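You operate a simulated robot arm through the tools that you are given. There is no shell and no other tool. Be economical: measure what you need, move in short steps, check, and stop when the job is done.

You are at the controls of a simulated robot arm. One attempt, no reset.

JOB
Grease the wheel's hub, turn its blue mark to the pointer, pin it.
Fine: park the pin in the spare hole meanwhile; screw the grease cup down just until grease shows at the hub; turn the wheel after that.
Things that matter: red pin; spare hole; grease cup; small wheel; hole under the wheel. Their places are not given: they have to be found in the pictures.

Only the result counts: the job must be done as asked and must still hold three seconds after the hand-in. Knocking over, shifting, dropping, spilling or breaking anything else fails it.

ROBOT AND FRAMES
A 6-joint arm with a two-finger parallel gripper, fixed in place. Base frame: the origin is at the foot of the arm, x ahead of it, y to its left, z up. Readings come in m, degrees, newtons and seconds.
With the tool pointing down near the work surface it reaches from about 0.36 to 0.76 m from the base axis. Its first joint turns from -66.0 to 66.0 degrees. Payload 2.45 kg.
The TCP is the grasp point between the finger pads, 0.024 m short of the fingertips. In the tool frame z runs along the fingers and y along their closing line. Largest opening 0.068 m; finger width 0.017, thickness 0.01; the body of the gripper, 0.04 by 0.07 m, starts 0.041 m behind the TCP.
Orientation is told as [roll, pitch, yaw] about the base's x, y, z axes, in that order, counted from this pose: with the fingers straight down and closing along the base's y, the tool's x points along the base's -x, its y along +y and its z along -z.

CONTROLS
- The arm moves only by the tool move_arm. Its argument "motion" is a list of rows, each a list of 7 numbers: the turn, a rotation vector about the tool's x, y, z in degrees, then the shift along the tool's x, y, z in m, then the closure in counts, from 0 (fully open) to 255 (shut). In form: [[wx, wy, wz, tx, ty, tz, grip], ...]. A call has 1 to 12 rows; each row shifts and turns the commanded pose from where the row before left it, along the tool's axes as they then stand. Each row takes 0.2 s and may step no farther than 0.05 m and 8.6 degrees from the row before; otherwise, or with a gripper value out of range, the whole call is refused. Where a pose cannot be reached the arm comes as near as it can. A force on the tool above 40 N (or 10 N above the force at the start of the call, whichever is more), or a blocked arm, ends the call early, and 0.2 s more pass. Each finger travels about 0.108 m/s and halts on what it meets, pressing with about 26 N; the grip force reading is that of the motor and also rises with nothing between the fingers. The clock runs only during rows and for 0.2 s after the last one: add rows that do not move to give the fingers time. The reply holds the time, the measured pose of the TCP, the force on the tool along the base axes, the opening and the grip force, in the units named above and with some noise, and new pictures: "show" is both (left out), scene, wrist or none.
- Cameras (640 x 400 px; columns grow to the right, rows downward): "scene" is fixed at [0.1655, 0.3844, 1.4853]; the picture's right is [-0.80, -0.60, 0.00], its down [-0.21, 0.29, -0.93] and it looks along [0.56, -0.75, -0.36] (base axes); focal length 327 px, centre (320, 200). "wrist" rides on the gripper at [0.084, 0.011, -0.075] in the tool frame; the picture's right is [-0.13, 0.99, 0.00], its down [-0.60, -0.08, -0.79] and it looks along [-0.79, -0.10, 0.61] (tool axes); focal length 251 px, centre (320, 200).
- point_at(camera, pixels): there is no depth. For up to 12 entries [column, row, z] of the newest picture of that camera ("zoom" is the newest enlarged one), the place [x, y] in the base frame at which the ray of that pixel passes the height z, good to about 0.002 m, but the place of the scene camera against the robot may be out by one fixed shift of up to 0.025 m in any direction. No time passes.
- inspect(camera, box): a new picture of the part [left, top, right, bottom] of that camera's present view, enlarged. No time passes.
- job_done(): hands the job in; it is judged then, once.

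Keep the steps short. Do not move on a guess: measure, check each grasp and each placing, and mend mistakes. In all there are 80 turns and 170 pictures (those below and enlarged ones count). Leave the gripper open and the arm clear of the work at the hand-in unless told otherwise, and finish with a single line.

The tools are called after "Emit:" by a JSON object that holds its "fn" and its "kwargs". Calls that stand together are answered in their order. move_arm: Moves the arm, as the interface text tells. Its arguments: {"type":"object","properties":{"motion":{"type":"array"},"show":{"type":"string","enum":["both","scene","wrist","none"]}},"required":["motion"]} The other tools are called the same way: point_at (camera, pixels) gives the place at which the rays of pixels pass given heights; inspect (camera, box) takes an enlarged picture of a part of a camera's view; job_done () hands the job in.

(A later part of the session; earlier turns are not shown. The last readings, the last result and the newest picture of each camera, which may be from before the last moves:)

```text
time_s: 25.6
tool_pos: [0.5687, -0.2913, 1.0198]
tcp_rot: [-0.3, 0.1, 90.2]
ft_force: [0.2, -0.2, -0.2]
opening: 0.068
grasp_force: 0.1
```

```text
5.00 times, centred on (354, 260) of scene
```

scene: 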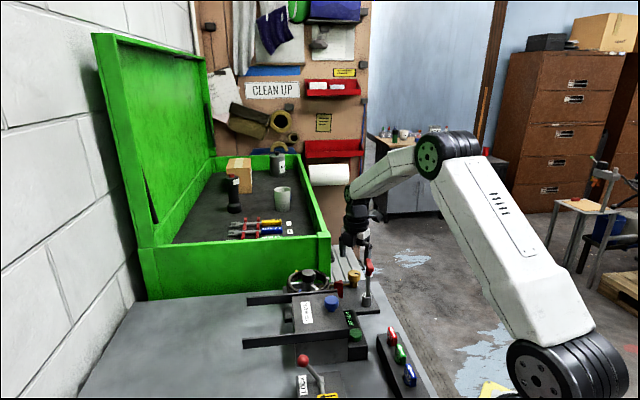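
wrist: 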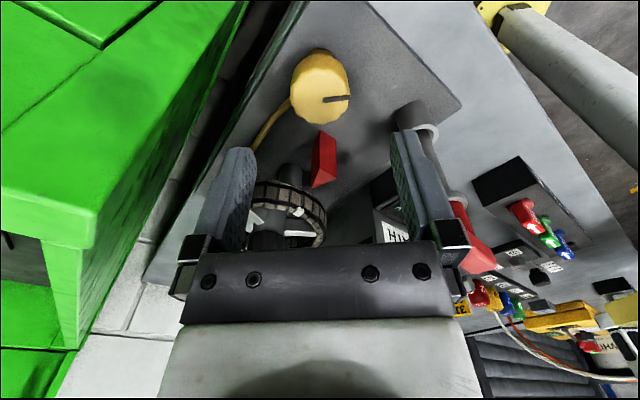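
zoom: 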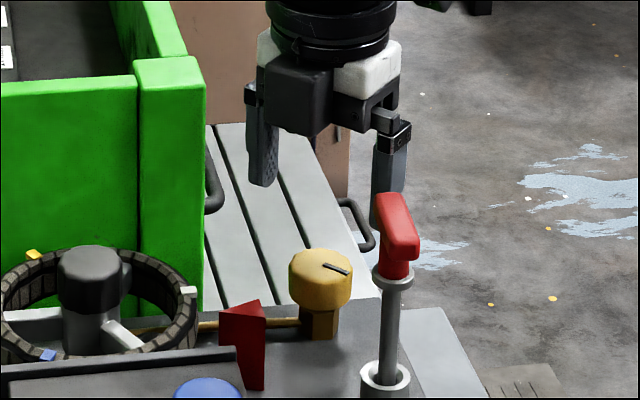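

Cup is centred between the fingers (36 mm wide). I narrow the opening to ~56 mm, descend to 0.957 and close.

Emit:
{"fn": "move_arm", "kwargs": {"motion": [[0, 0, 0, 0.001, 0, 0, 45], [0, 0, 0, 0, 0, 0.022, 45], [0, 0, 0, 0, 0, 0.022, 45], [0, 0, 0, 0, 0, 0.018, 45], [0, 0, 0, 0, 0, 0, 45]]}}

Emit:
{"fn": "inspect", "kwargs": {"camera": "wrist", "box": [200, 80, 440, 230]}}

Emit:
{"fn": "inspect", "kwargs": {"camera": "scene", "box": [290, 220, 418, 300]}}

```text
time_s: 26.8
tool_pos: [0.5691, -0.2921, 0.9575]
tcp_rot: [-0.1, 0.1, 90.1]
ft_force: [0.5, -0.4, 0.1]
opening: 0.0562
grasp_force: 0.0
```

scene: 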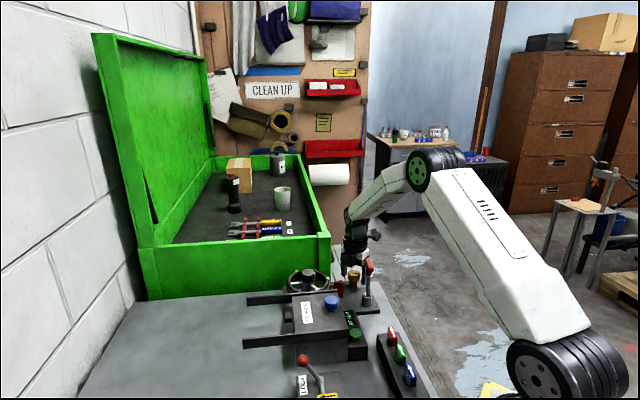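
wrist: 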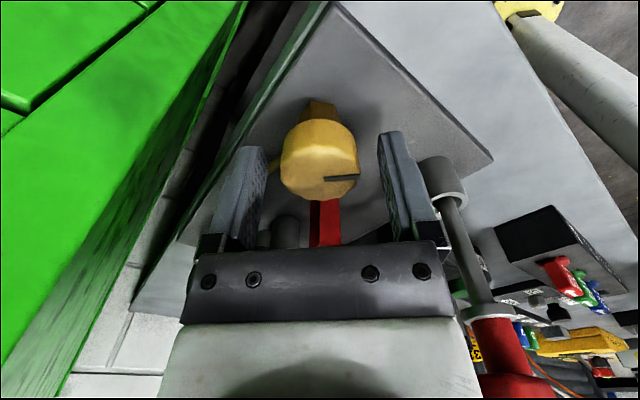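

```text
2.67 times, centred on (320, 155) of wrist
```

zoom: 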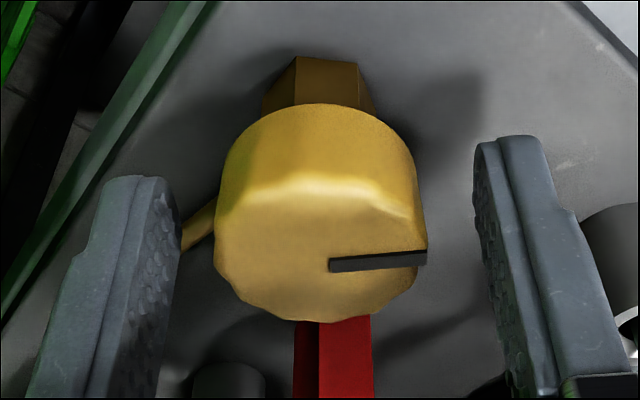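

```text
5.00 times, centred on (354, 260) of scene
```

zoom: 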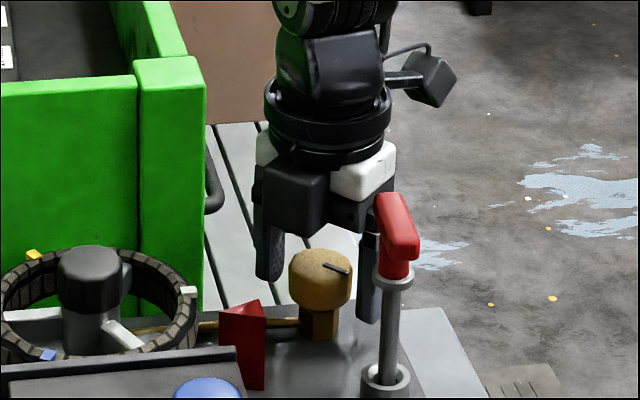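

Knob sits centrally between the pads. Close on it.

Emit:
{"fn": "move_arm", "kwargs": {"motion": [[0, 0, 0, 0, 0, 0, 80], [0, 0, 0, 0, 0, 0, 120], [0, 0, 0, 0, 0, 0, 160], [0, 0, 0, 0, 0, 0, 160]], "show": "none"}}

```text
time_s: 27.8
tool_pos: [0.5691, -0.2929, 0.9579]
tcp_rot: [-0.1, -0.1, 90.2]
ft_force: [0.3, -0.4, -1.1]
opening: 0.0353
grasp_force: 44.7
```

Knob held at 35.3 mm. I turn clockwise (screw down) 30° in small steps and check the hub.

Emit:
{"fn": "move_arm", "kwargs": {"motion": [[0, 0, 6, 0, 0, 0, 160], [0, 0, 6, 0, 0, 0, 160], [0, 0, 6, 0, 0, 0, 160], [0, 0, 6, 0, 0, 0, 160], [0, 0, 6, 0, 0, 0, 160], [0, 0, 0, 0, 0, 0, 160]], "show": "wrist"}}

Emit:
{"fn": "inspect", "kwargs": {"camera": "scene", "box": [284, 256, 364, 306]}}

```text
time_s: 29.2
tool_pos: [0.5696, -0.2919, 0.9583]
tcp_rot: [-0.3, 0.0, 59.9]
ft_force: [8.1, -13.4, -4.2]
opening: 0.0352
grasp_force: 44.8
```

wrist: 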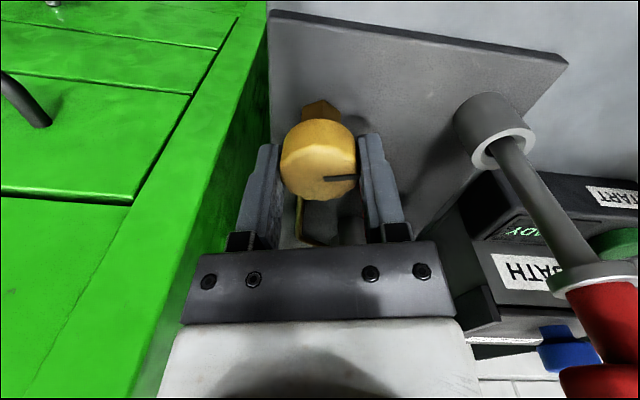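

```text
8.00 times, centred on (324, 281) of scene
```

zoom: 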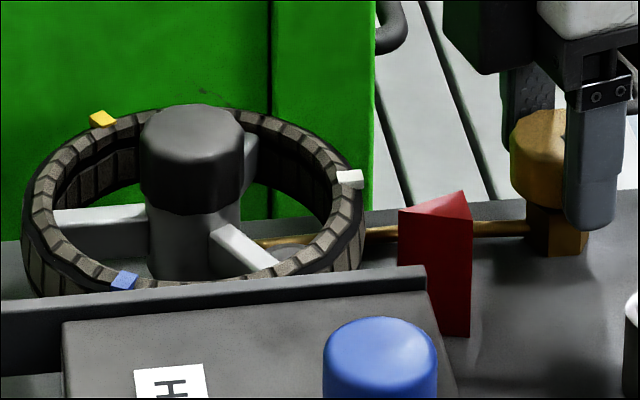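

The knob turned with the pads (mark still at the right pad), no grease yet; a side force of ~15 N shows I'm slightly off the axis. I relax 1.5 mm in the direction of that push.

Emit:
{"fn": "move_arm", "kwargs": {"motion": [[0, 0, 0, 0.0008, -0.0014, 0, 160], [0, 0, 0, 0, 0, 0, 160]], "show": "none"}}

```text
time_s: 29.8
tool_pos: [0.5707, -0.2927, 0.9595]
tcp_rot: [-0.1, 0.0, 60.0]
ft_force: [2.8, -11.0, 2.0]
opening: 0.0354
grasp_force: 44.7
```

Emit:
{"fn": "move_arm", "kwargs": {"motion": [[0, 0, 0, 0.0015, -0.0011, 0, 160], [0, 0, 0, 0, 0, 0, 160]], "show": "none"}}

```text
time_s: 30.4
tool_pos: [0.5694, -0.2925, 0.9586]
tcp_rot: [0.0, 0.0, 60.0]
ft_force: [1.0, 3.7, 10.1]
opening: 0.0353
grasp_force: 44.6
```

Lateral force nearly gone. Turn another 24°.

Emit:
{"fn": "move_arm", "kwargs": {"motion": [[0, 0, 6, 0, 0, 0, 160], [0, 0, 6, 0, 0, 0, 160], [0, 0, 6, 0, 0, 0, 160], [0, 0, 6, 0, 0, 0, 160], [0, 0, 0, 0, 0, 0, 160]], "show": "none"}}

Emit:
{"fn": "inspect", "kwargs": {"camera": "scene", "box": [284, 256, 364, 306]}}

```text
time_s: 31.6
tool_pos: [0.5704, -0.2924, 0.9594]
tcp_rot: [-0.1, -0.1, 36.0]
ft_force: [-2.1, 18.2, 18.6]
opening: 0.0356
grasp_force: 44.7
```

```text
8.00 times, centred on (324, 281) of scene
```

zoom: 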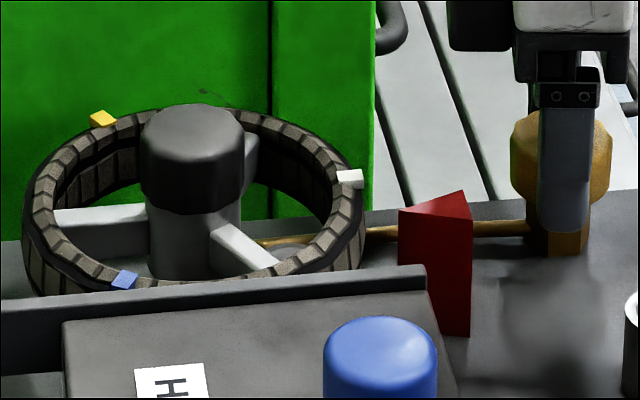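

Forces grow (y +18, z +18), so stress is building. I open, let it relax, back up a little and inspect the knob.

Emit:
{"fn": "move_arm", "kwargs": {"motion": [[0, 0, 0, 0, 0, 0, 100], [0, 0, 0, 0, 0, 0, 60], [0, 0, 0, 0, 0, 0, 60]], "show": "wrist"}}

Emit:
{"fn": "inspect", "kwargs": {"camera": "wrist", "box": [200, 80, 440, 230]}}

Emit:
{"fn": "inspect", "kwargs": {"camera": "scene", "box": [290, 220, 418, 300]}}

```text
time_s: 32.4
tool_pos: [0.5705, -0.2941, 0.9575]
tcp_rot: [-0.2, 0.0, 36.1]
ft_force: [-0.9, 0.3, 0.5]
opening: 0.0519
grasp_force: 0.1
```

wrist: 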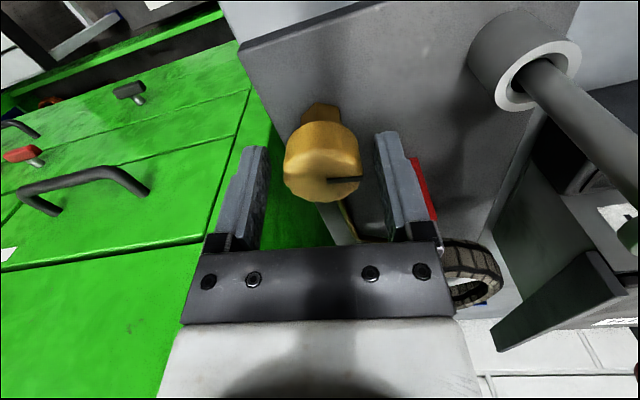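

```text
2.67 times, centred on (320, 155) of wrist
```

zoom: 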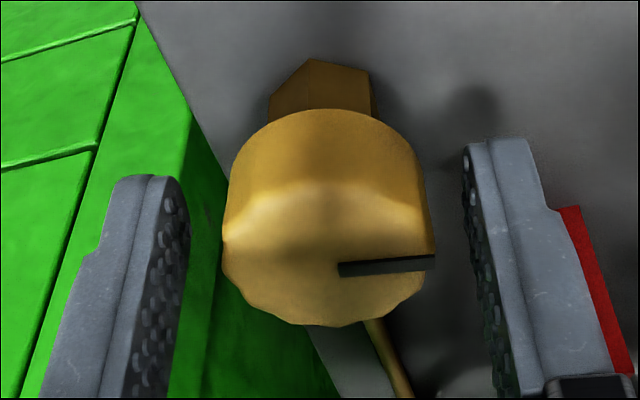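

```text
5.00 times, centred on (354, 260) of scene
```

zoom: 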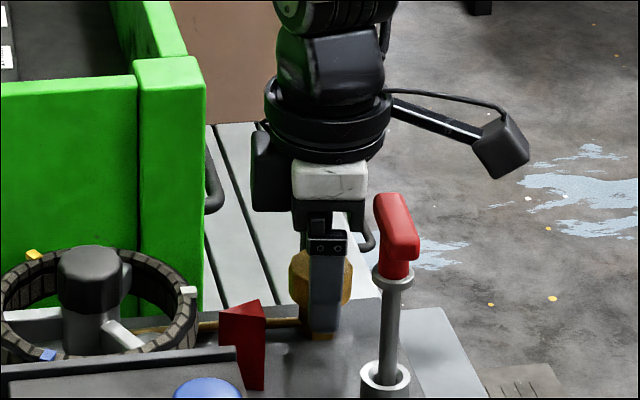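

The knob turned 54° with me, no grease yet. The axis is nearer (0.570,-0.292); I recentre, regrip and continue 26°.

Emit:
{"fn": "move_arm", "kwargs": {"motion": [[0, 0, 0, -0.0009, 0.0018, 0, 60], [0, 0, 0, 0, 0, 0, 110], [0, 0, 0, 0, 0, 0, 160], [0, 0, 0, 0, 0, 0, 160]], "show": "none"}}

Emit:
{"fn": "move_arm", "kwargs": {"motion": [[0, 0, 6.5, 0, 0, 0, 160], [0, 0, 6.5, 0, 0, 0, 160], [0, 0, 6.5, 0, 0, 0, 160], [0, 0, 6.5, 0, 0, 0, 160], [0, 0, 0, 0, 0, 0, 160]], "show": "none"}}

Emit:
{"fn": "inspect", "kwargs": {"camera": "scene", "box": [284, 256, 364, 306]}}

```text
time_s: 33.4
tool_pos: [0.5705, -0.2936, 0.9569]
tcp_rot: [-0.1, -0.2, 36.1]
ft_force: [1.9, -2.1, -0.8]
opening: 0.0356
grasp_force: 45.1
```

```text
time_s: 34.6
tool_pos: [0.5703, -0.2921, 0.9575]
tcp_rot: [-0.1, -0.4, 9.9]
ft_force: [7.3, -11.3, 0.4]
opening: 0.0355
grasp_force: 45.6
```

```text
8.00 times, centred on (324, 281) of scene
```

zoom: 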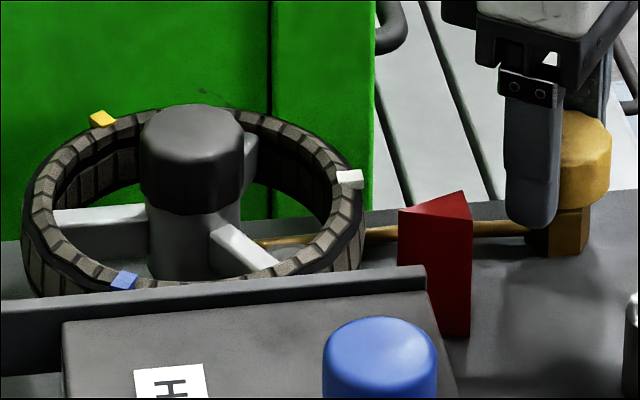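

Total 80°, no grease yet. Open, wind back 100° around the knob, regrip.

Emit:
{"fn": "move_arm", "kwargs": {"motion": [[0, 0, 0, 0, 0, 0, 90], [0, 0, 0, 0, 0, 0, 45], [0, 0, -8.4, 0, 0, 0, 45], [0, 0, -8.4, 0, 0, 0, 45], [0, 0, -8.4, 0, 0, 0, 45], [0, 0, -8.4, 0, 0, 0, 45], [0, 0, -8.4, 0, 0, 0, 45], [0, 0, -8.4, 0, 0, 0, 45], [0, 0, -8.4, 0, 0, 0, 45], [0, 0, -8.4, 0, 0, 0, 45], [0, 0, -8.4, 0, 0, 0, 45], [0, 0, -8.4, 0, 0, 0, 45]], "show": "wrist"}}

Emit:
{"fn": "inspect", "kwargs": {"camera": "wrist", "box": [200, 80, 440, 230]}}

```text
time_s: 37.2
tool_pos: [0.5698, -0.2909, 0.9565]
tcp_rot: [-0.1, 0.0, 94.1]
ft_force: [-0.7, 0.6, -0.2]
opening: 0.056
grasp_force: 0.0
```

wrist: 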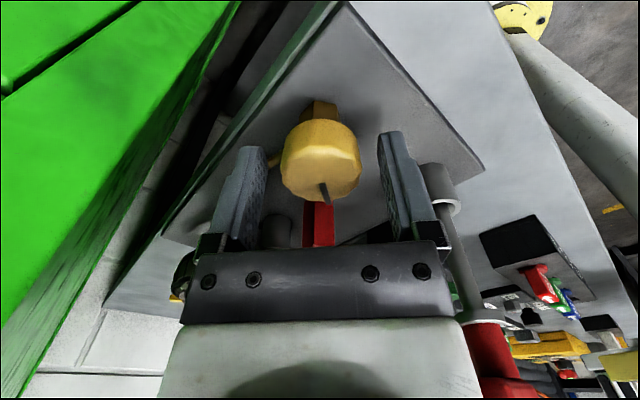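

```text
2.67 times, centred on (320, 155) of wrist
```

zoom: 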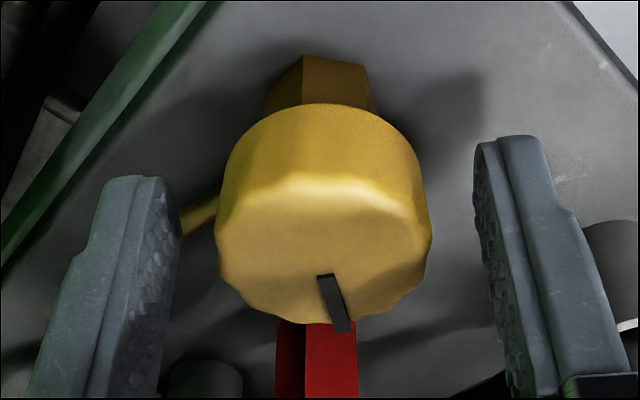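

Mark moved 80° as expected. Regrip and turn 45° more.

Emit:
{"fn": "move_arm", "kwargs": {"motion": [[0, 0, 0, 0.001, 0, 0, 45], [0, 0, 0, 0, 0, 0, 110], [0, 0, 0, 0, 0, 0, 160], [0, 0, 0, 0, 0, 0, 160], [0, 0, 7.5, 0, 0, 0, 160], [0, 0, 7.5, 0, 0, 0, 160], [0, 0, 7.5, 0, 0, 0, 160], [0, 0, 7.5, 0, 0, 0, 160], [0, 0, 7.5, 0, 0, 0, 160], [0, 0, 7.5, 0, 0, 0, 160], [0, 0, 0, 0, 0, 0, 160]], "show": "none"}}

Emit:
{"fn": "inspect", "kwargs": {"camera": "scene", "box": [284, 256, 364, 306]}}

```text
time_s: 39.6
tool_pos: [0.5701, -0.2935, 0.9573]
tcp_rot: [0.0, -0.1, 49.0]
ft_force: [-9.3, 2.8, -1.3]
opening: 0.0349
grasp_force: 45.0
```

```text
8.00 times, centred on (324, 281) of scene
```

zoom: 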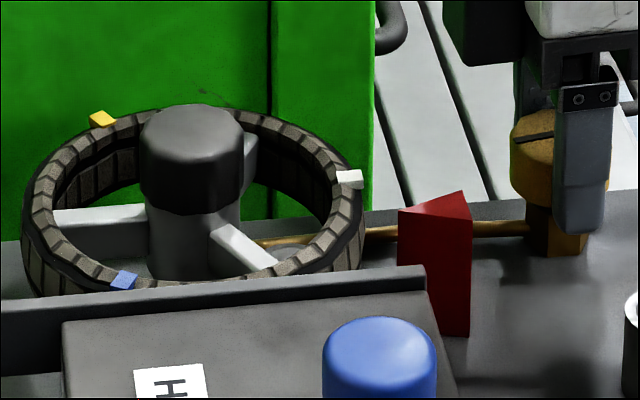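

Emit:
{"fn": "move_arm", "kwargs": {"motion": [[0, 0, 7.5, 0, 0, 0, 160], [0, 0, 7.5, 0, 0, 0, 160], [0, 0, 7.5, 0, 0, 0, 160], [0, 0, 7.5, 0, 0, 0, 160], [0, 0, 7.5, 0, 0, 0, 160], [0, 0, 0, 0, 0, 0, 160]], "show": "none"}}

Emit:
{"fn": "inspect", "kwargs": {"camera": "scene", "box": [284, 256, 364, 306]}}

```text
time_s: 41.0
tool_pos: [0.5697, -0.2934, 0.9565]
tcp_rot: [0.0, -0.1, 11.4]
ft_force: [-7.5, -0.2, -5.5]
opening: 0.035
grasp_force: 45.1
```

```text
8.00 times, centred on (324, 281) of scene
```

zoom: 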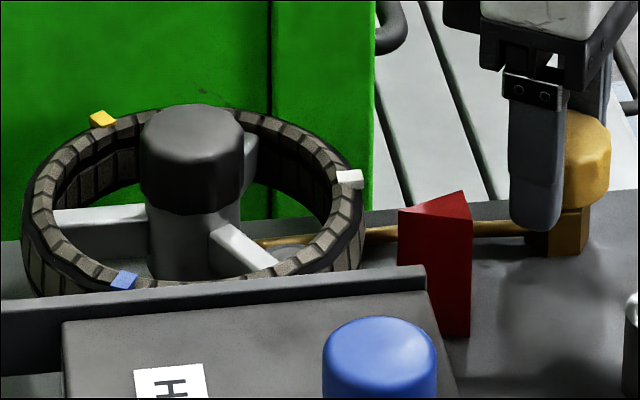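

Total ≈162°, hub still dry; cup pulls down slightly as it should. Wind back and continue.

Emit:
{"fn": "move_arm", "kwargs": {"motion": [[0, 0, 0, 0, 0, 0, 90], [0, 0, 0, 0, 0, 0, 45], [0, 0, -8.4, 0, 0, 0, 45], [0, 0, -8.4, 0, 0, 0, 45], [0, 0, -8.4, 0, 0, 0, 45], [0, 0, -8.4, 0, 0, 0, 45], [0, 0, -8.4, 0, 0, 0, 45], [0, 0, -8.4, 0, 0, 0, 45], [0, 0, -8.4, 0, 0, 0, 45], [0, 0, -8.4, 0, 0, 0, 45], [0, 0, -8.4, 0, 0, 0, 45], [0, 0, -8.4, 0, 0, 0, 45]], "show": "none"}}

Emit:
{"fn": "move_arm", "kwargs": {"motion": [[0, 0, 0, 0, 0, 0, 110], [0, 0, 0, 0, 0, 0, 160], [0, 0, 0, 0, 0, 0, 160], [0, 0, 7.5, 0, 0, 0, 160], [0, 0, 7.5, 0, 0, 0, 160], [0, 0, 7.5, 0, 0, 0, 160], [0, 0, 7.5, 0, 0, 0, 160], [0, 0, 7.5, 0, 0, 0, 160], [0, 0, 0, 0, 0, 0, 160]], "show": "none"}}

Emit:
{"fn": "inspect", "kwargs": {"camera": "scene", "box": [284, 256, 364, 306]}}

```text
time_s: 43.6
tool_pos: [0.5695, -0.2927, 0.958]
tcp_rot: [-0.1, 0.0, 95.7]
ft_force: [-0.4, -0.4, 0.1]
opening: 0.0558
grasp_force: 0.0
```

```text
time_s: 45.6
tool_pos: [0.5683, -0.2921, 0.9565]
tcp_rot: [-0.1, 0.0, 58.0]
ft_force: [-11.3, 3.2, 3.6]
opening: 0.0351
grasp_force: 45.0
```

```text
8.00 times, centred on (324, 281) of scene
```

zoom: 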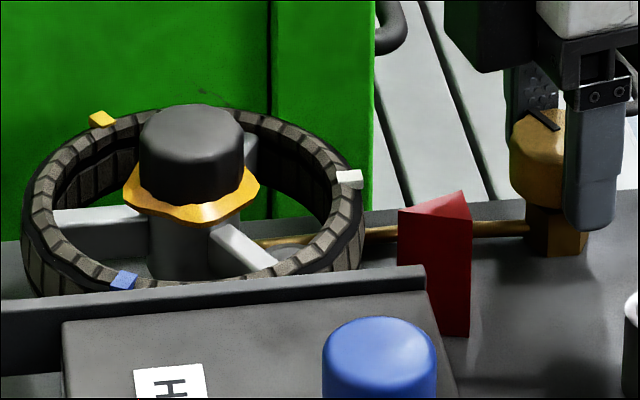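

Grease has come out as a yellow ring at the hub (total ≈200°). I stop turning, release, and lift straight up.

Emit:
{"fn": "move_arm", "kwargs": {"motion": [[0, 0, 0, 0, 0, 0, 100], [0, 0, 0, 0, 0, 0, 45], [0, 0, 0, 0, 0, 0, 45], [0, 0, 0, 0, 0, -0.03, 45], [0, 0, 0, 0, 0, -0.05, 45], [0, 0, 0, 0, 0, -0.05, 45], [0, 0, 0, 0, 0, -0.05, 45], [0, 0, 0, 0, 0, -0.02, 45], [0, 0, 0, 0, 0, 0, 45]]}}

Emit:
{"fn": "inspect", "kwargs": {"camera": "scene", "box": [270, 230, 414, 320]}}

Emit:
{"fn": "inspect", "kwargs": {"camera": "wrist", "box": [220, 0, 460, 150]}}

```text
time_s: 47.6
tool_pos: [0.5699, -0.2895, 1.1569]
tcp_rot: [-0.2, 0.0, 58.0]
ft_force: [-0.7, -0.4, -0.1]
opening: 0.056
grasp_force: 0.0
```

scene: 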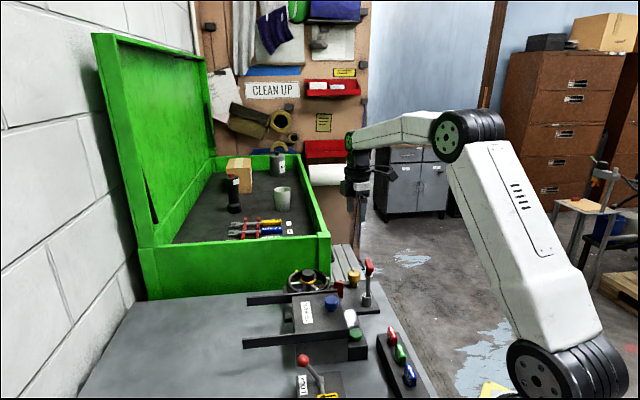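
wrist: 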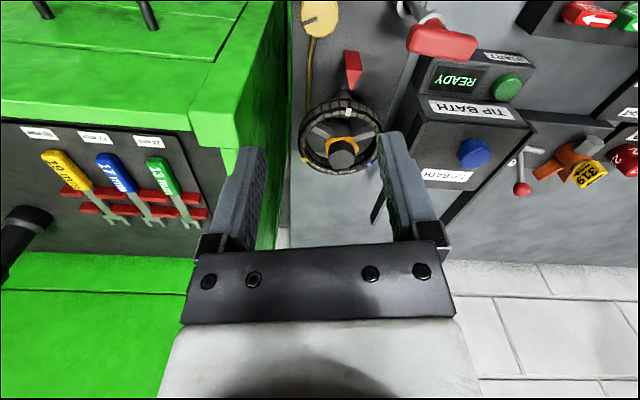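

```text
4.44 times, centred on (342, 275) of scene
```

zoom: 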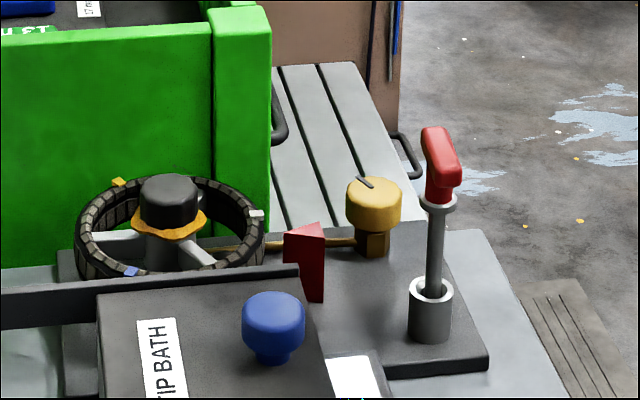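

```text
2.67 times, centred on (340, 75) of wrist
```

zoom: 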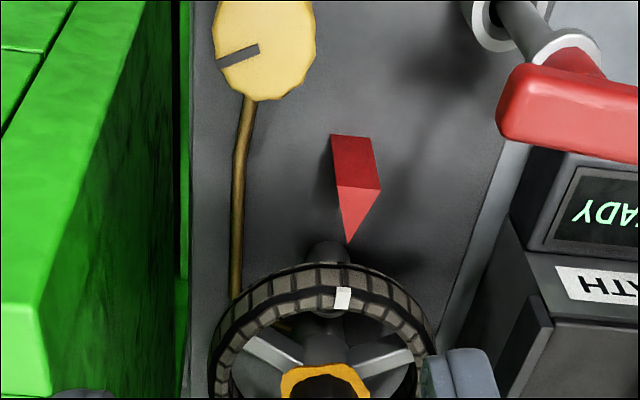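

Grease ring visible, pin still parked, white mark now at the pointer — so the wheel needs exactly one third turn counter-clockwise. I wind the wrist to yaw ≈ -42 so the whole 120° fits in one stroke.

Emit:
{"fn": "move_arm", "kwargs": {"motion": [[0, 0, 8.4, 0, 0, 0, 45], [0, 0, 8.4, 0, 0, 0, 45], [0, 0, 8.4, 0, 0, 0, 45], [0, 0, 8.4, 0, 0, 0, 45], [0, 0, 8.4, 0, 0, 0, 45], [0, 0, 8.4, 0, 0, 0, 45], [0, 0, 8.4, 0, 0, 0, 45], [0, 0, 8.4, 0, 0, 0, 45], [0, 0, 8.4, 0, 0, 0, 45], [0, 0, 8.4, 0, 0, 0, 45], [0, 0, 8.4, 0, 0, 0, 45], [0, 0, 8.4, 0, 0, 0, 45]], "show": "none"}}

Emit:
{"fn": "move_arm", "kwargs": {"motion": [[0, 0, 0, 0.0098, 0.0343, -0.01, 45], [0, 0, 0, 0.0098, 0.0343, 0, 45], [0, 0, 0, 0.0098, 0.0343, 0, 45], [0, 0, 0, 0.0098, 0.0343, 0, 45], [0, 0, 0, 0, 0, 0, 45]], "show": "wrist"}}

Emit:
{"fn": "inspect", "kwargs": {"camera": "wrist", "box": [200, 0, 440, 150]}}

```text
time_s: 50.2
tool_pos: [0.5699, -0.2918, 1.1588]
tcp_rot: [0.1, 0.0, -42.9]
ft_force: [0.6, -0.7, 0.7]
opening: 0.056
grasp_force: 0.0
```

```text
time_s: 51.4
tool_pos: [0.6334, -0.1661, 1.1676]
tcp_rot: [0.1, 0.0, -42.8]
ft_force: [-0.1, 0.8, 0.1]
opening: 0.056
grasp_force: 0.0
```

wrist: 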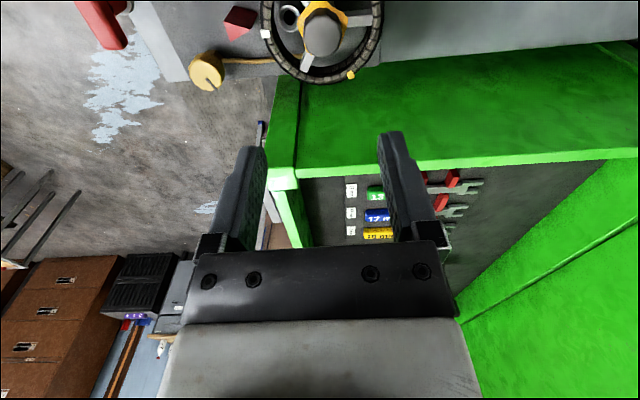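

```text
2.67 times, centred on (320, 75) of wrist
```

zoom: 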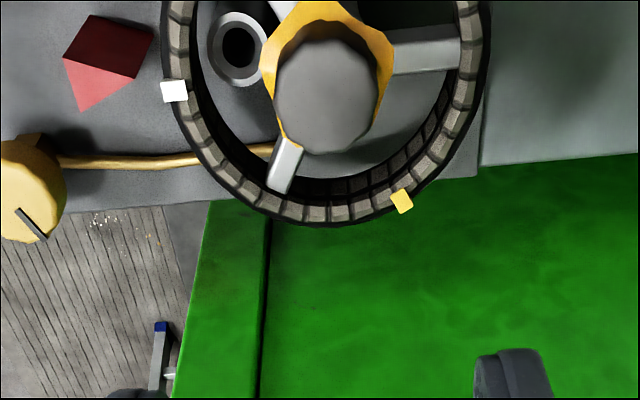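

Hub appears ~4 mm ahead and 2 mm right of the TCP. I correct and descend to 1.05, then check.

Emit:
{"fn": "move_arm", "kwargs": {"motion": [[0, 0, 0, -0.004, 0.002, 0, 45], [0, 0, 0, 0, 0, 0.04, 45], [0, 0, 0, 0, 0, 0.04, 45], [0, 0, 0, 0, 0, 0.037, 45], [0, 0, 0, 0, 0, 0, 45]], "show": "none"}}

Emit:
{"fn": "inspect", "kwargs": {"camera": "wrist", "box": [200, 40, 440, 190]}}

Emit:
{"fn": "inspect", "kwargs": {"camera": "scene", "box": [250, 230, 378, 310]}}

```text
time_s: 52.6
tool_pos: [0.6378, -0.1667, 1.0498]
tcp_rot: [0.2, 0.0, -42.6]
ft_force: [-0.6, 1.2, 0.8]
opening: 0.0559
grasp_force: 0.2
```

```text
2.67 times, centred on (320, 115) of wrist
```

zoom: 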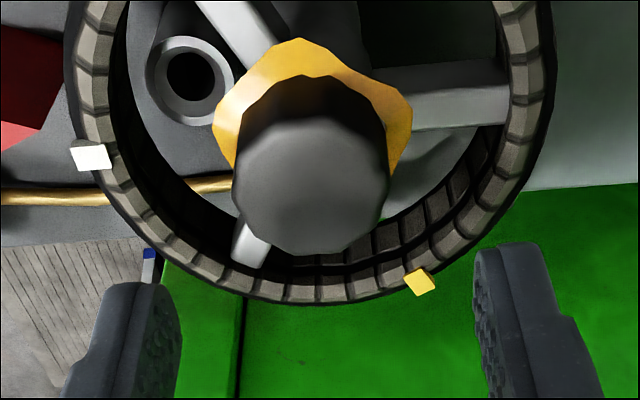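

```text
5.00 times, centred on (314, 270) of scene
```

zoom: 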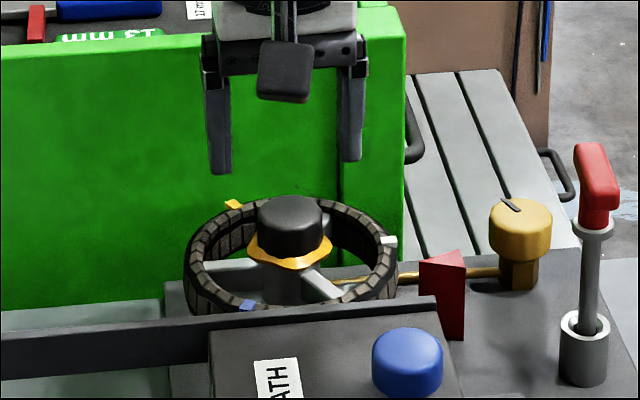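

Hub cap is 34 mm wide, centred within 1.5 mm. I correct y, descend to 1.002 so the tips stay above the grease, and grip.

Emit:
{"fn": "move_arm", "kwargs": {"motion": [[0, 0, 0, 0.0005, -0.0015, 0, 45], [0, 0, 0, 0, 0, 0.024, 45], [0, 0, 0, 0, 0, 0.023, 45], [0, 0, 0, 0, 0, 0, 45]], "show": "none"}}

Emit:
{"fn": "inspect", "kwargs": {"camera": "scene", "box": [250, 230, 378, 310]}}

Emit:
{"fn": "inspect", "kwargs": {"camera": "wrist", "box": [200, 60, 440, 210]}}

```text
time_s: 53.6
tool_pos: [0.6386, -0.1689, 1.003]
tcp_rot: [0.1, -0.1, -42.7]
ft_force: [0.0, 0.2, 0.5]
opening: 0.0559
grasp_force: 0.2
```

```text
5.00 times, centred on (314, 270) of scene
```

zoom: 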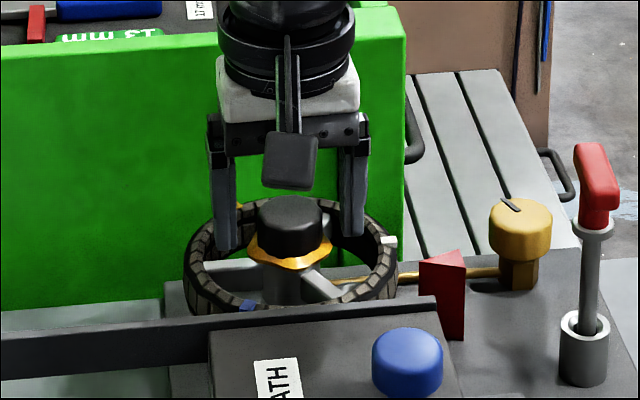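

```text
2.67 times, centred on (320, 135) of wrist
```

zoom: 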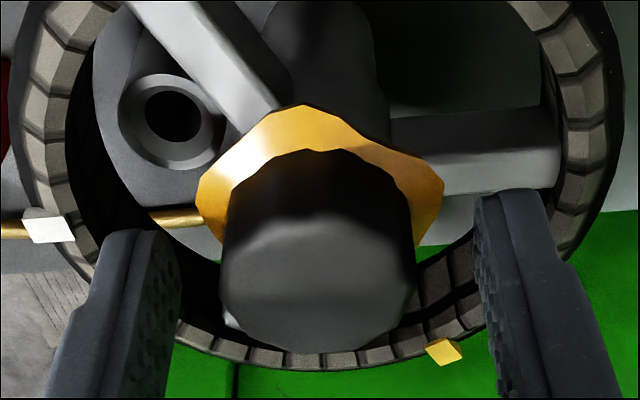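

Well placed. Close on the hub cap and turn 14° counter-clockwise as a trial.

Emit:
{"fn": "move_arm", "kwargs": {"motion": [[0, 0, 0, 0, -0.0008, 0, 45], [0, 0, 0, 0, 0, 0, 110], [0, 0, 0, 0, 0, 0, 165], [0, 0, 0, 0, 0, 0, 165], [0, 0, -7, 0, 0, 0, 165], [0, 0, -7, 0, 0, 0, 165], [0, 0, 0, 0, 0, 0, 165]], "show": "none"}}

Emit:
{"fn": "inspect", "kwargs": {"camera": "scene", "box": [250, 230, 378, 310]}}

```text
time_s: 55.2
tool_pos: [0.6378, -0.1671, 1.0038]
tcp_rot: [0.0, -0.2, -28.8]
ft_force: [11.0, 6.0, -3.5]
opening: 0.0334
grasp_force: 45.3
```

```text
5.00 times, centred on (314, 270) of scene
```

zoom: 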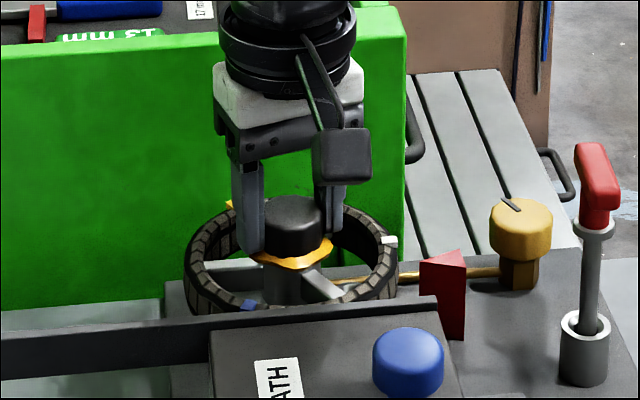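

The wheel did not follow (spokes and marks unmoved) — the cap doesn't drive it. I release, lift, and will take the wheel by its rim at a free spot (direction ≈62° from the centre, between spokes and marks).

Emit:
{"fn": "move_arm", "kwargs": {"motion": [[0, 0, 0, 0, 0, 0, 100], [0, 0, 0, 0, 0, 0, 60], [0, 0, 0, 0, 0, 0, 60], [0, 0, 0, 0, 0, -0.03, 60], [0, 0, 0, 0, 0, -0.03, 60], [0, 0, 0, 0, 0.026, 0, 155], [0, 0, 0, 0, 0.026, 0, 155], [0, 0, 0, 0, 0, 0, 155]], "show": "none"}}

Emit:
{"fn": "inspect", "kwargs": {"camera": "wrist", "box": [200, 40, 440, 190]}}

Emit:
{"fn": "inspect", "kwargs": {"camera": "scene", "box": [250, 230, 378, 310]}}

```text
time_s: 57.0
tool_pos: [0.6618, -0.1217, 1.0623]
tcp_rot: [0.0, -0.1, -28.8]
ft_force: [-0.6, -0.1, -0.1]
opening: 0.0267
grasp_force: 0.0
```

```text
2.67 times, centred on (320, 115) of wrist
```

zoom: 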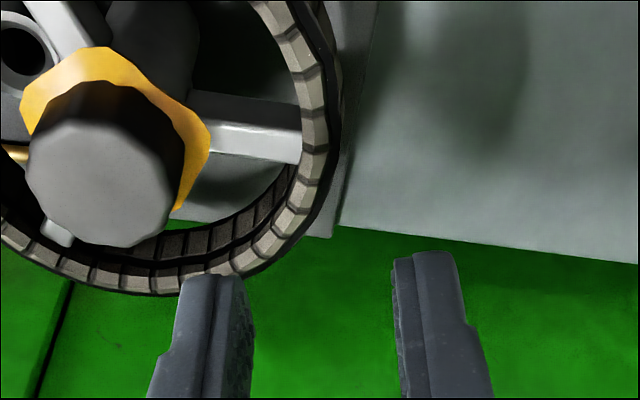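

```text
5.00 times, centred on (314, 270) of scene
```

zoom: 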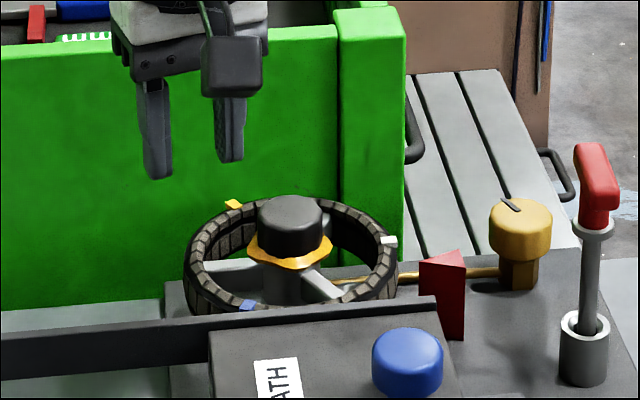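

The spoke here is at ≈49°, so I shift along the rim to ≈72° and then lower so the pads straddle the rim (tips at 0.964).

Emit:
{"fn": "move_arm", "kwargs": {"motion": [[0, 0, -5.4, 0, 0, 0, 155], [0, 0, -5.4, 0, 0, 0, 155], [0, 0, 0, 0.0086, 0.0016, 0, 155], [0, 0, 0, 0, 0, 0.025, 155], [0, 0, 0, 0, 0, 0.015, 155], [0, 0, 0, 0, 0, 0, 155]], "show": "none"}}

Emit:
{"fn": "inspect", "kwargs": {"camera": "wrist", "box": [200, 40, 440, 190]}}

Emit:
{"fn": "inspect", "kwargs": {"camera": "scene", "box": [250, 240, 362, 310]}}

```text
time_s: 58.4
tool_pos: [0.6531, -0.1173, 1.0231]
tcp_rot: [-0.1, -0.2, -18.0]
ft_force: [-0.5, -0.3, -0.4]
opening: 0.0264
grasp_force: 0.1
```

```text
2.67 times, centred on (320, 115) of wrist
```

zoom: 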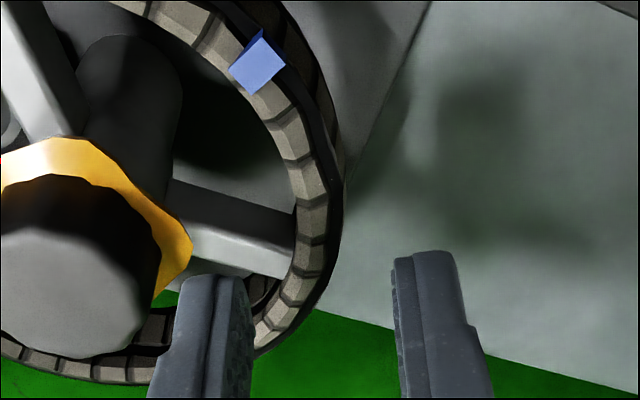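

```text
5.71 times, centred on (306, 275) of scene
```

zoom: 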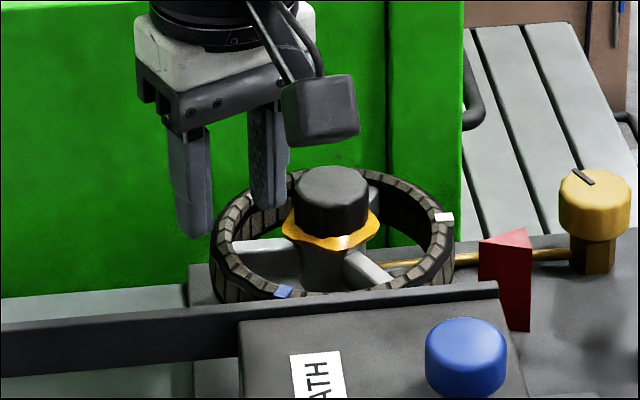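

TCP is over the rim middle but a little close to the spoke; I go 8° further along, then lower onto the rim.

Emit:
{"fn": "move_arm", "kwargs": {"motion": [[0, 0, -8, 0, 0, 0, 155], [0, 0, 0, 0.0063, 0.0004, 0, 155], [0, 0, 0, 0, 0, 0.018, 155], [0, 0, 0, 0, 0, 0.016, 155], [0, 0, 0, 0, 0, 0, 155]], "show": "none"}}

Emit:
{"fn": "inspect", "kwargs": {"camera": "wrist", "box": [200, 60, 440, 210]}}

Emit:
{"fn": "inspect", "kwargs": {"camera": "scene", "box": [250, 240, 362, 310]}}

```text
time_s: 59.6
tool_pos: [0.648, -0.116, 0.99]
tcp_rot: [-0.1, -0.2, -9.9]
ft_force: [0.2, -0.3, -0.3]
opening: 0.0266
grasp_force: 0.1
```

```text
2.67 times, centred on (320, 135) of wrist
```

zoom: 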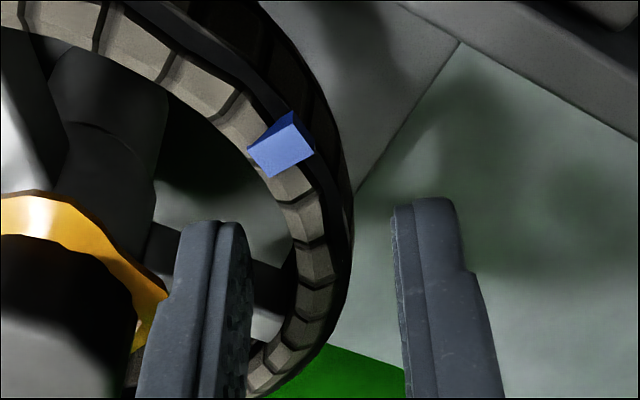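

```text
5.71 times, centred on (306, 275) of scene
```

zoom: 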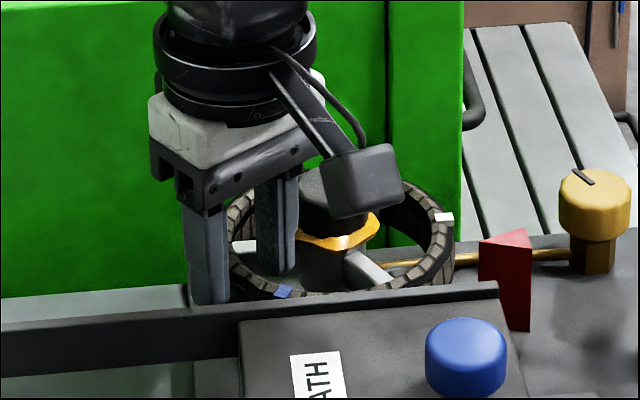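

Rim lies between the pads, clear of spoke and grease. Close on the rim.

Emit:
{"fn": "move_arm", "kwargs": {"motion": [[0, 0, 0, 0, 0, 0, 190], [0, 0, 0, 0, 0, 0, 225], [0, 0, 0, 0, 0, 0, 225], [0, 0, 0, 0, 0, 0, 225]], "show": "none"}}

```text
time_s: 60.6
tool_pos: [0.6465, -0.1159, 0.9894]
tcp_rot: [0.0, -0.1, -9.9]
ft_force: [1.2, 8.5, -1.5]
opening: 0.0115
grasp_force: 32.1
```

Rim held (11.5 mm). First 12° along the arc as a trial.

Emit:
{"fn": "move_arm", "kwargs": {"motion": [[0, 0, 0, 0, 0.001, 0, 225], [0, 0, -6, 0.0055, -0.0003, 0, 225], [0, 0, -6, 0.0055, -0.0003, 0, 225], [0, 0, 0, 0, 0, 0, 225]], "show": "none"}}

Emit:
{"fn": "inspect", "kwargs": {"camera": "scene", "box": [250, 240, 362, 310]}}

```text
time_s: 61.6
tool_pos: [0.6362, -0.1159, 0.9893]
tcp_rot: [0.0, 0.0, 2.0]
ft_force: [0.7, 0.4, -0.8]
opening: 0.009
grasp_force: 0.8
```

```text
5.71 times, centred on (306, 275) of scene
```

zoom: 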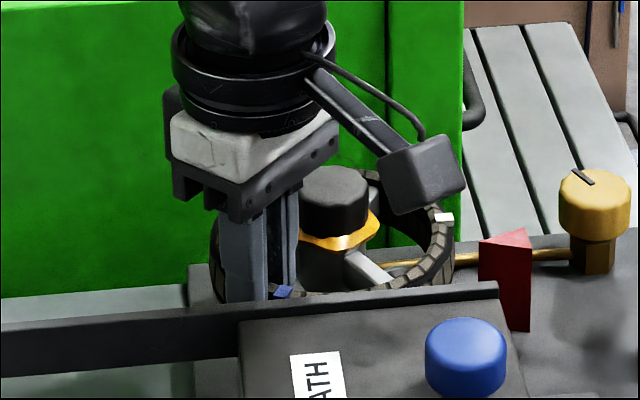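

The grip reading dropped and the marks have not moved; I look at the wrist view.

Emit:
{"fn": "inspect", "kwargs": {"camera": "wrist", "box": [200, 60, 440, 210]}}

Emit:
{"fn": "inspect", "kwargs": {"camera": "scene", "box": [270, 265, 350, 315]}}

```text
2.67 times, centred on (320, 135) of wrist
```

zoom: 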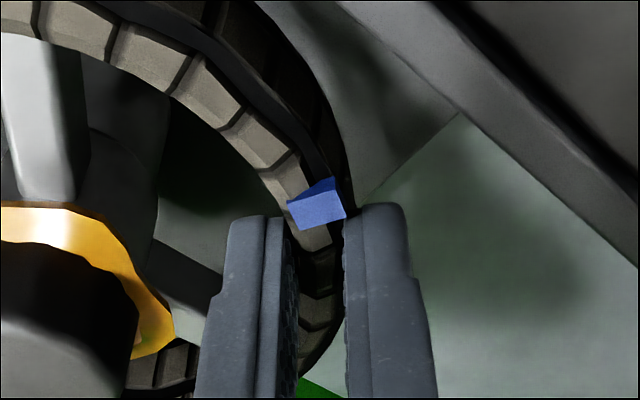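

```text
8.00 times, centred on (310, 290) of scene
```

zoom: 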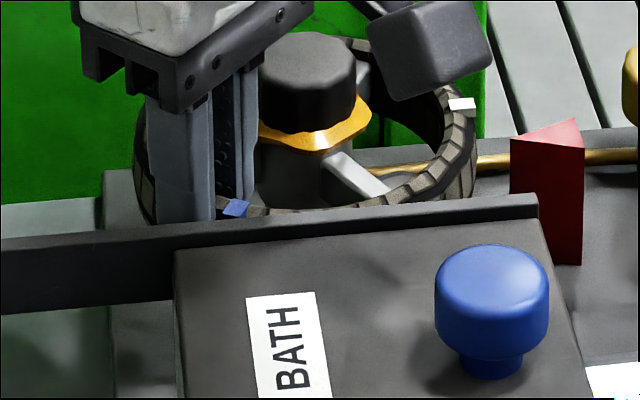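

The pads slid because closure 225 only just reached the ~9 mm rim. I open, step back ~14° along the rim, and close fully (255).

Emit:
{"fn": "move_arm", "kwargs": {"motion": [[0, 0, 0, 0, 0, 0, 170], [0, 0, 0, 0, 0, 0, 165], [0, 0, 7, -0.005, 0, 0, 165], [0, 0, 7, -0.0045, 0, 0, 165], [0, 0, 0, 0, 0, 0, 165], [0, 0, 0, 0, 0, 0, 215], [0, 0, 0, 0, 0, 0, 255], [0, 0, 0, 0, 0, 0, 255], [0, 0, 0, 0, 0, 0, 255]], "show": "none"}}

Emit:
{"fn": "inspect", "kwargs": {"camera": "wrist", "box": [200, 60, 440, 210]}}

```text
time_s: 63.6
tool_pos: [0.6467, -0.1169, 0.9901]
tcp_rot: [0.0, -0.2, -11.9]
ft_force: [6.0, -6.2, -4.3]
opening: 0.0119
grasp_force: 32.3
```

```text
2.67 times, centred on (320, 135) of wrist
```

zoom: 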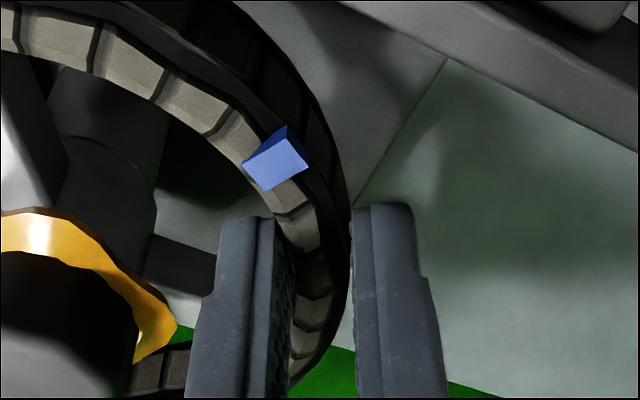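

Gripped at 11.9 mm with full command. Trial 12° along the arc.

Emit:
{"fn": "move_arm", "kwargs": {"motion": [[0, 0, -4, 0.0037, -0.0001, 0, 255], [0, 0, -4, 0.0037, -0.0001, 0, 255], [0, 0, -4, 0.0037, -0.0001, 0, 255], [0, 0, 0, 0, 0, 0, 255]], "show": "none"}}

Emit:
{"fn": "inspect", "kwargs": {"camera": "wrist", "box": [200, 60, 440, 210]}}

Emit:
{"fn": "inspect", "kwargs": {"camera": "scene", "box": [270, 265, 350, 315]}}

```text
time_s: 64.2
tool_pos: [0.6462, -0.1153, 0.9897]
tcp_rot: [0.0, -1.1, -5.8]
ft_force: [8.7, -3.2, -10.5]
opening: 0.0108
grasp_force: 31.3
stopped in row 2: the force on the tool passed its limit (the readings are from after the stop); the commanded pose is now the measured one
```

```text
2.67 times, centred on (320, 135) of wrist
```

zoom: 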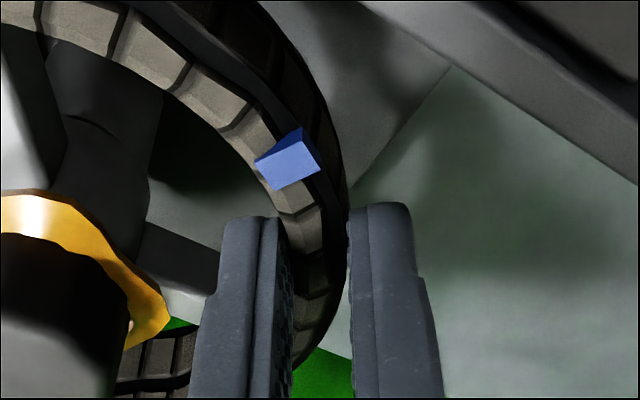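

```text
8.00 times, centred on (310, 290) of scene
```

zoom: 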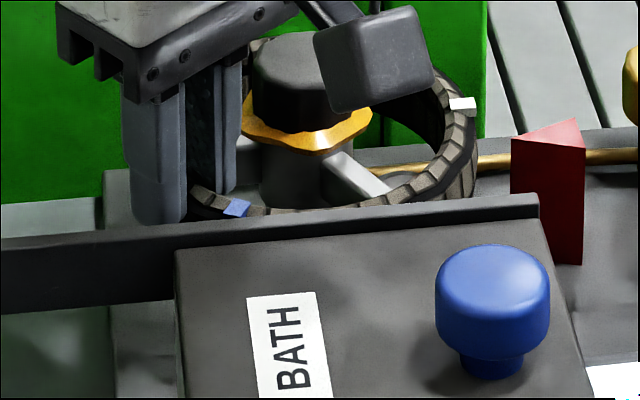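

The wheel resisted and the call stopped on force; marks unmoved. I push tangentially in small steps now and read the force direction.

Emit:
{"fn": "move_arm", "kwargs": {"motion": [[0, 0, 0, 0, 0, 0, 255], [0, 0, 0, 0, 0, 0, 255]], "show": "none"}}

Emit:
{"fn": "move_arm", "kwargs": {"motion": [[0, 0, 0, 0.002, 0, 0, 255], [0, 0, 0, 0, 0, 0, 255]], "show": "none"}}

Emit:
{"fn": "move_arm", "kwargs": {"motion": [[0, 0, 0, 0.002, 0, 0, 255], [0, 0, 0, 0, 0, 0, 255]], "show": "none"}}

```text
time_s: 64.8
tool_pos: [0.6448, -0.1155, 0.9888]
tcp_rot: [-0.1, -1.0, -5.8]
ft_force: [16.6, -4.8, -17.3]
opening: 0.0106
grasp_force: 31.8
```

```text
time_s: 65.2
tool_pos: [0.6452, -0.1154, 0.9896]
tcp_rot: [-0.2, -1.6, -5.6]
ft_force: [10.5, -2.8, -10.0]
opening: 0.0108
grasp_force: 31.4
stopped in row 2: the force on the tool passed its limit (the readings are from after the stop); the commanded pose is now the measured one
```

```text
time_s: 65.8
tool_pos: [0.6439, -0.1143, 0.9899]
tcp_rot: [-0.3, -1.8, -5.8]
ft_force: [33.1, -3.4, -17.8]
opening: 0.0108
grasp_force: 31.7
```

Emit:
{"fn": "inspect", "kwargs": {"camera": "scene", "box": [270, 265, 350, 315]}}

Emit:
{"fn": "inspect", "kwargs": {"camera": "wrist", "box": [200, 60, 440, 210]}}

```text
8.00 times, centred on (310, 290) of scene
```

zoom: 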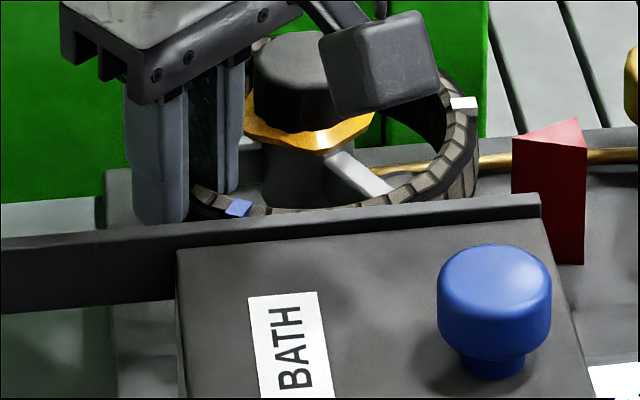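

```text
2.67 times, centred on (320, 135) of wrist
```

zoom: 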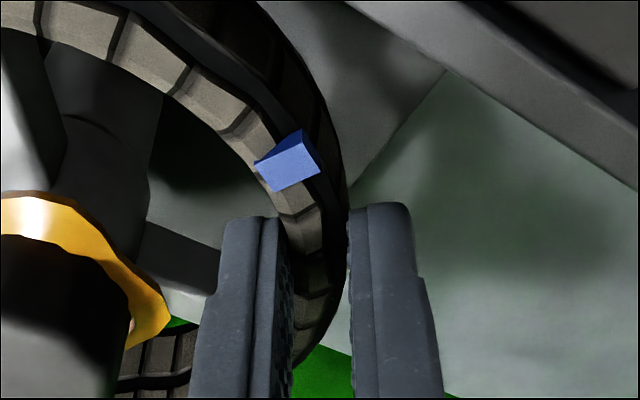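

The wheel holds against ~33 N. I wait a second at this load to see whether it creeps (viscous) or is rigid.

Emit:
{"fn": "move_arm", "kwargs": {"motion": [[0, 0, 0, 0, 0, 0, 255], [0, 0, 0, 0, 0, 0, 255], [0, 0, 0, 0, 0, 0, 255], [0, 0, 0, 0, 0, 0, 255], [0, 0, 0, 0, 0, 0, 255], [0, 0, 0, 0, 0, 0, 255]], "show": "none"}}

Emit:
{"fn": "inspect", "kwargs": {"camera": "scene", "box": [270, 265, 350, 315]}}

```text
time_s: 67.2
tool_pos: [0.6432, -0.1159, 0.9884]
tcp_rot: [-0.2, -1.9, -5.8]
ft_force: [31.4, 2.0, -15.6]
opening: 0.0107
grasp_force: 31.9
```

```text
8.00 times, centred on (310, 290) of scene
```

zoom: 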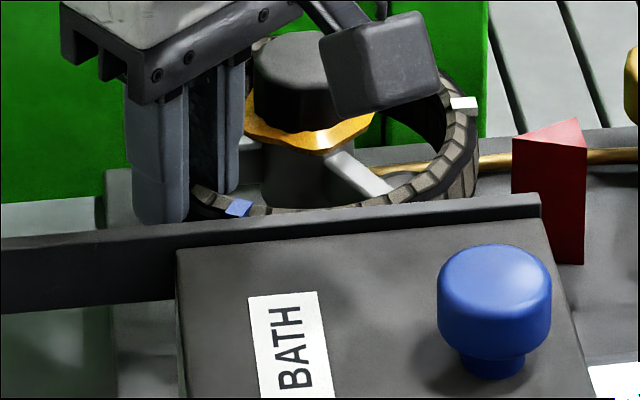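

Rigid in this direction. I unload and try the opposite direction gently.

Emit:
{"fn": "move_arm", "kwargs": {"motion": [[0, 0, 0, -0.002, 0, 0, 255], [0, 0, 0, -0.002, 0, 0, 255], [0, 0, 0, 0, 0, 0, 255]], "show": "none"}}

Emit:
{"fn": "move_arm", "kwargs": {"motion": [[0, 0, 0, -0.002, 0, 0, 255], [0, 0, 0, -0.002, 0, 0, 255], [0, 0, 0, 0, 0, 0, 255]], "show": "none"}}

Emit:
{"fn": "inspect", "kwargs": {"camera": "scene", "box": [270, 265, 350, 315]}}

```text
time_s: 68.0
tool_pos: [0.6451, -0.1157, 0.9892]
tcp_rot: [-0.3, -1.2, -5.9]
ft_force: [5.6, 2.8, 1.0]
opening: 0.0106
grasp_force: 32.3
```

```text
time_s: 68.8
tool_pos: [0.6476, -0.1175, 0.9899]
tcp_rot: [-0.1, -1.3, -5.9]
ft_force: [-8.1, -2.0, 7.2]
opening: 0.0108
grasp_force: 31.4
```

```text
8.00 times, centred on (310, 290) of scene
```

zoom: 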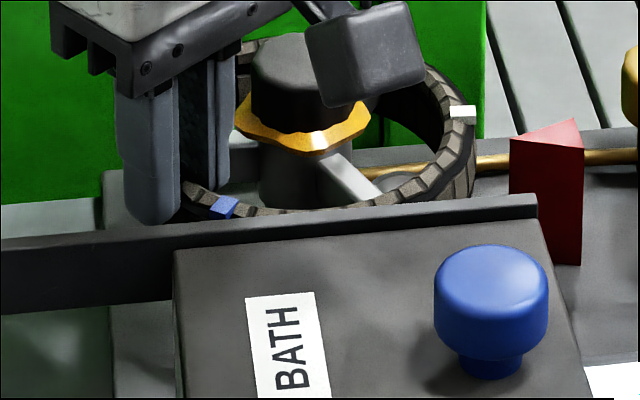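

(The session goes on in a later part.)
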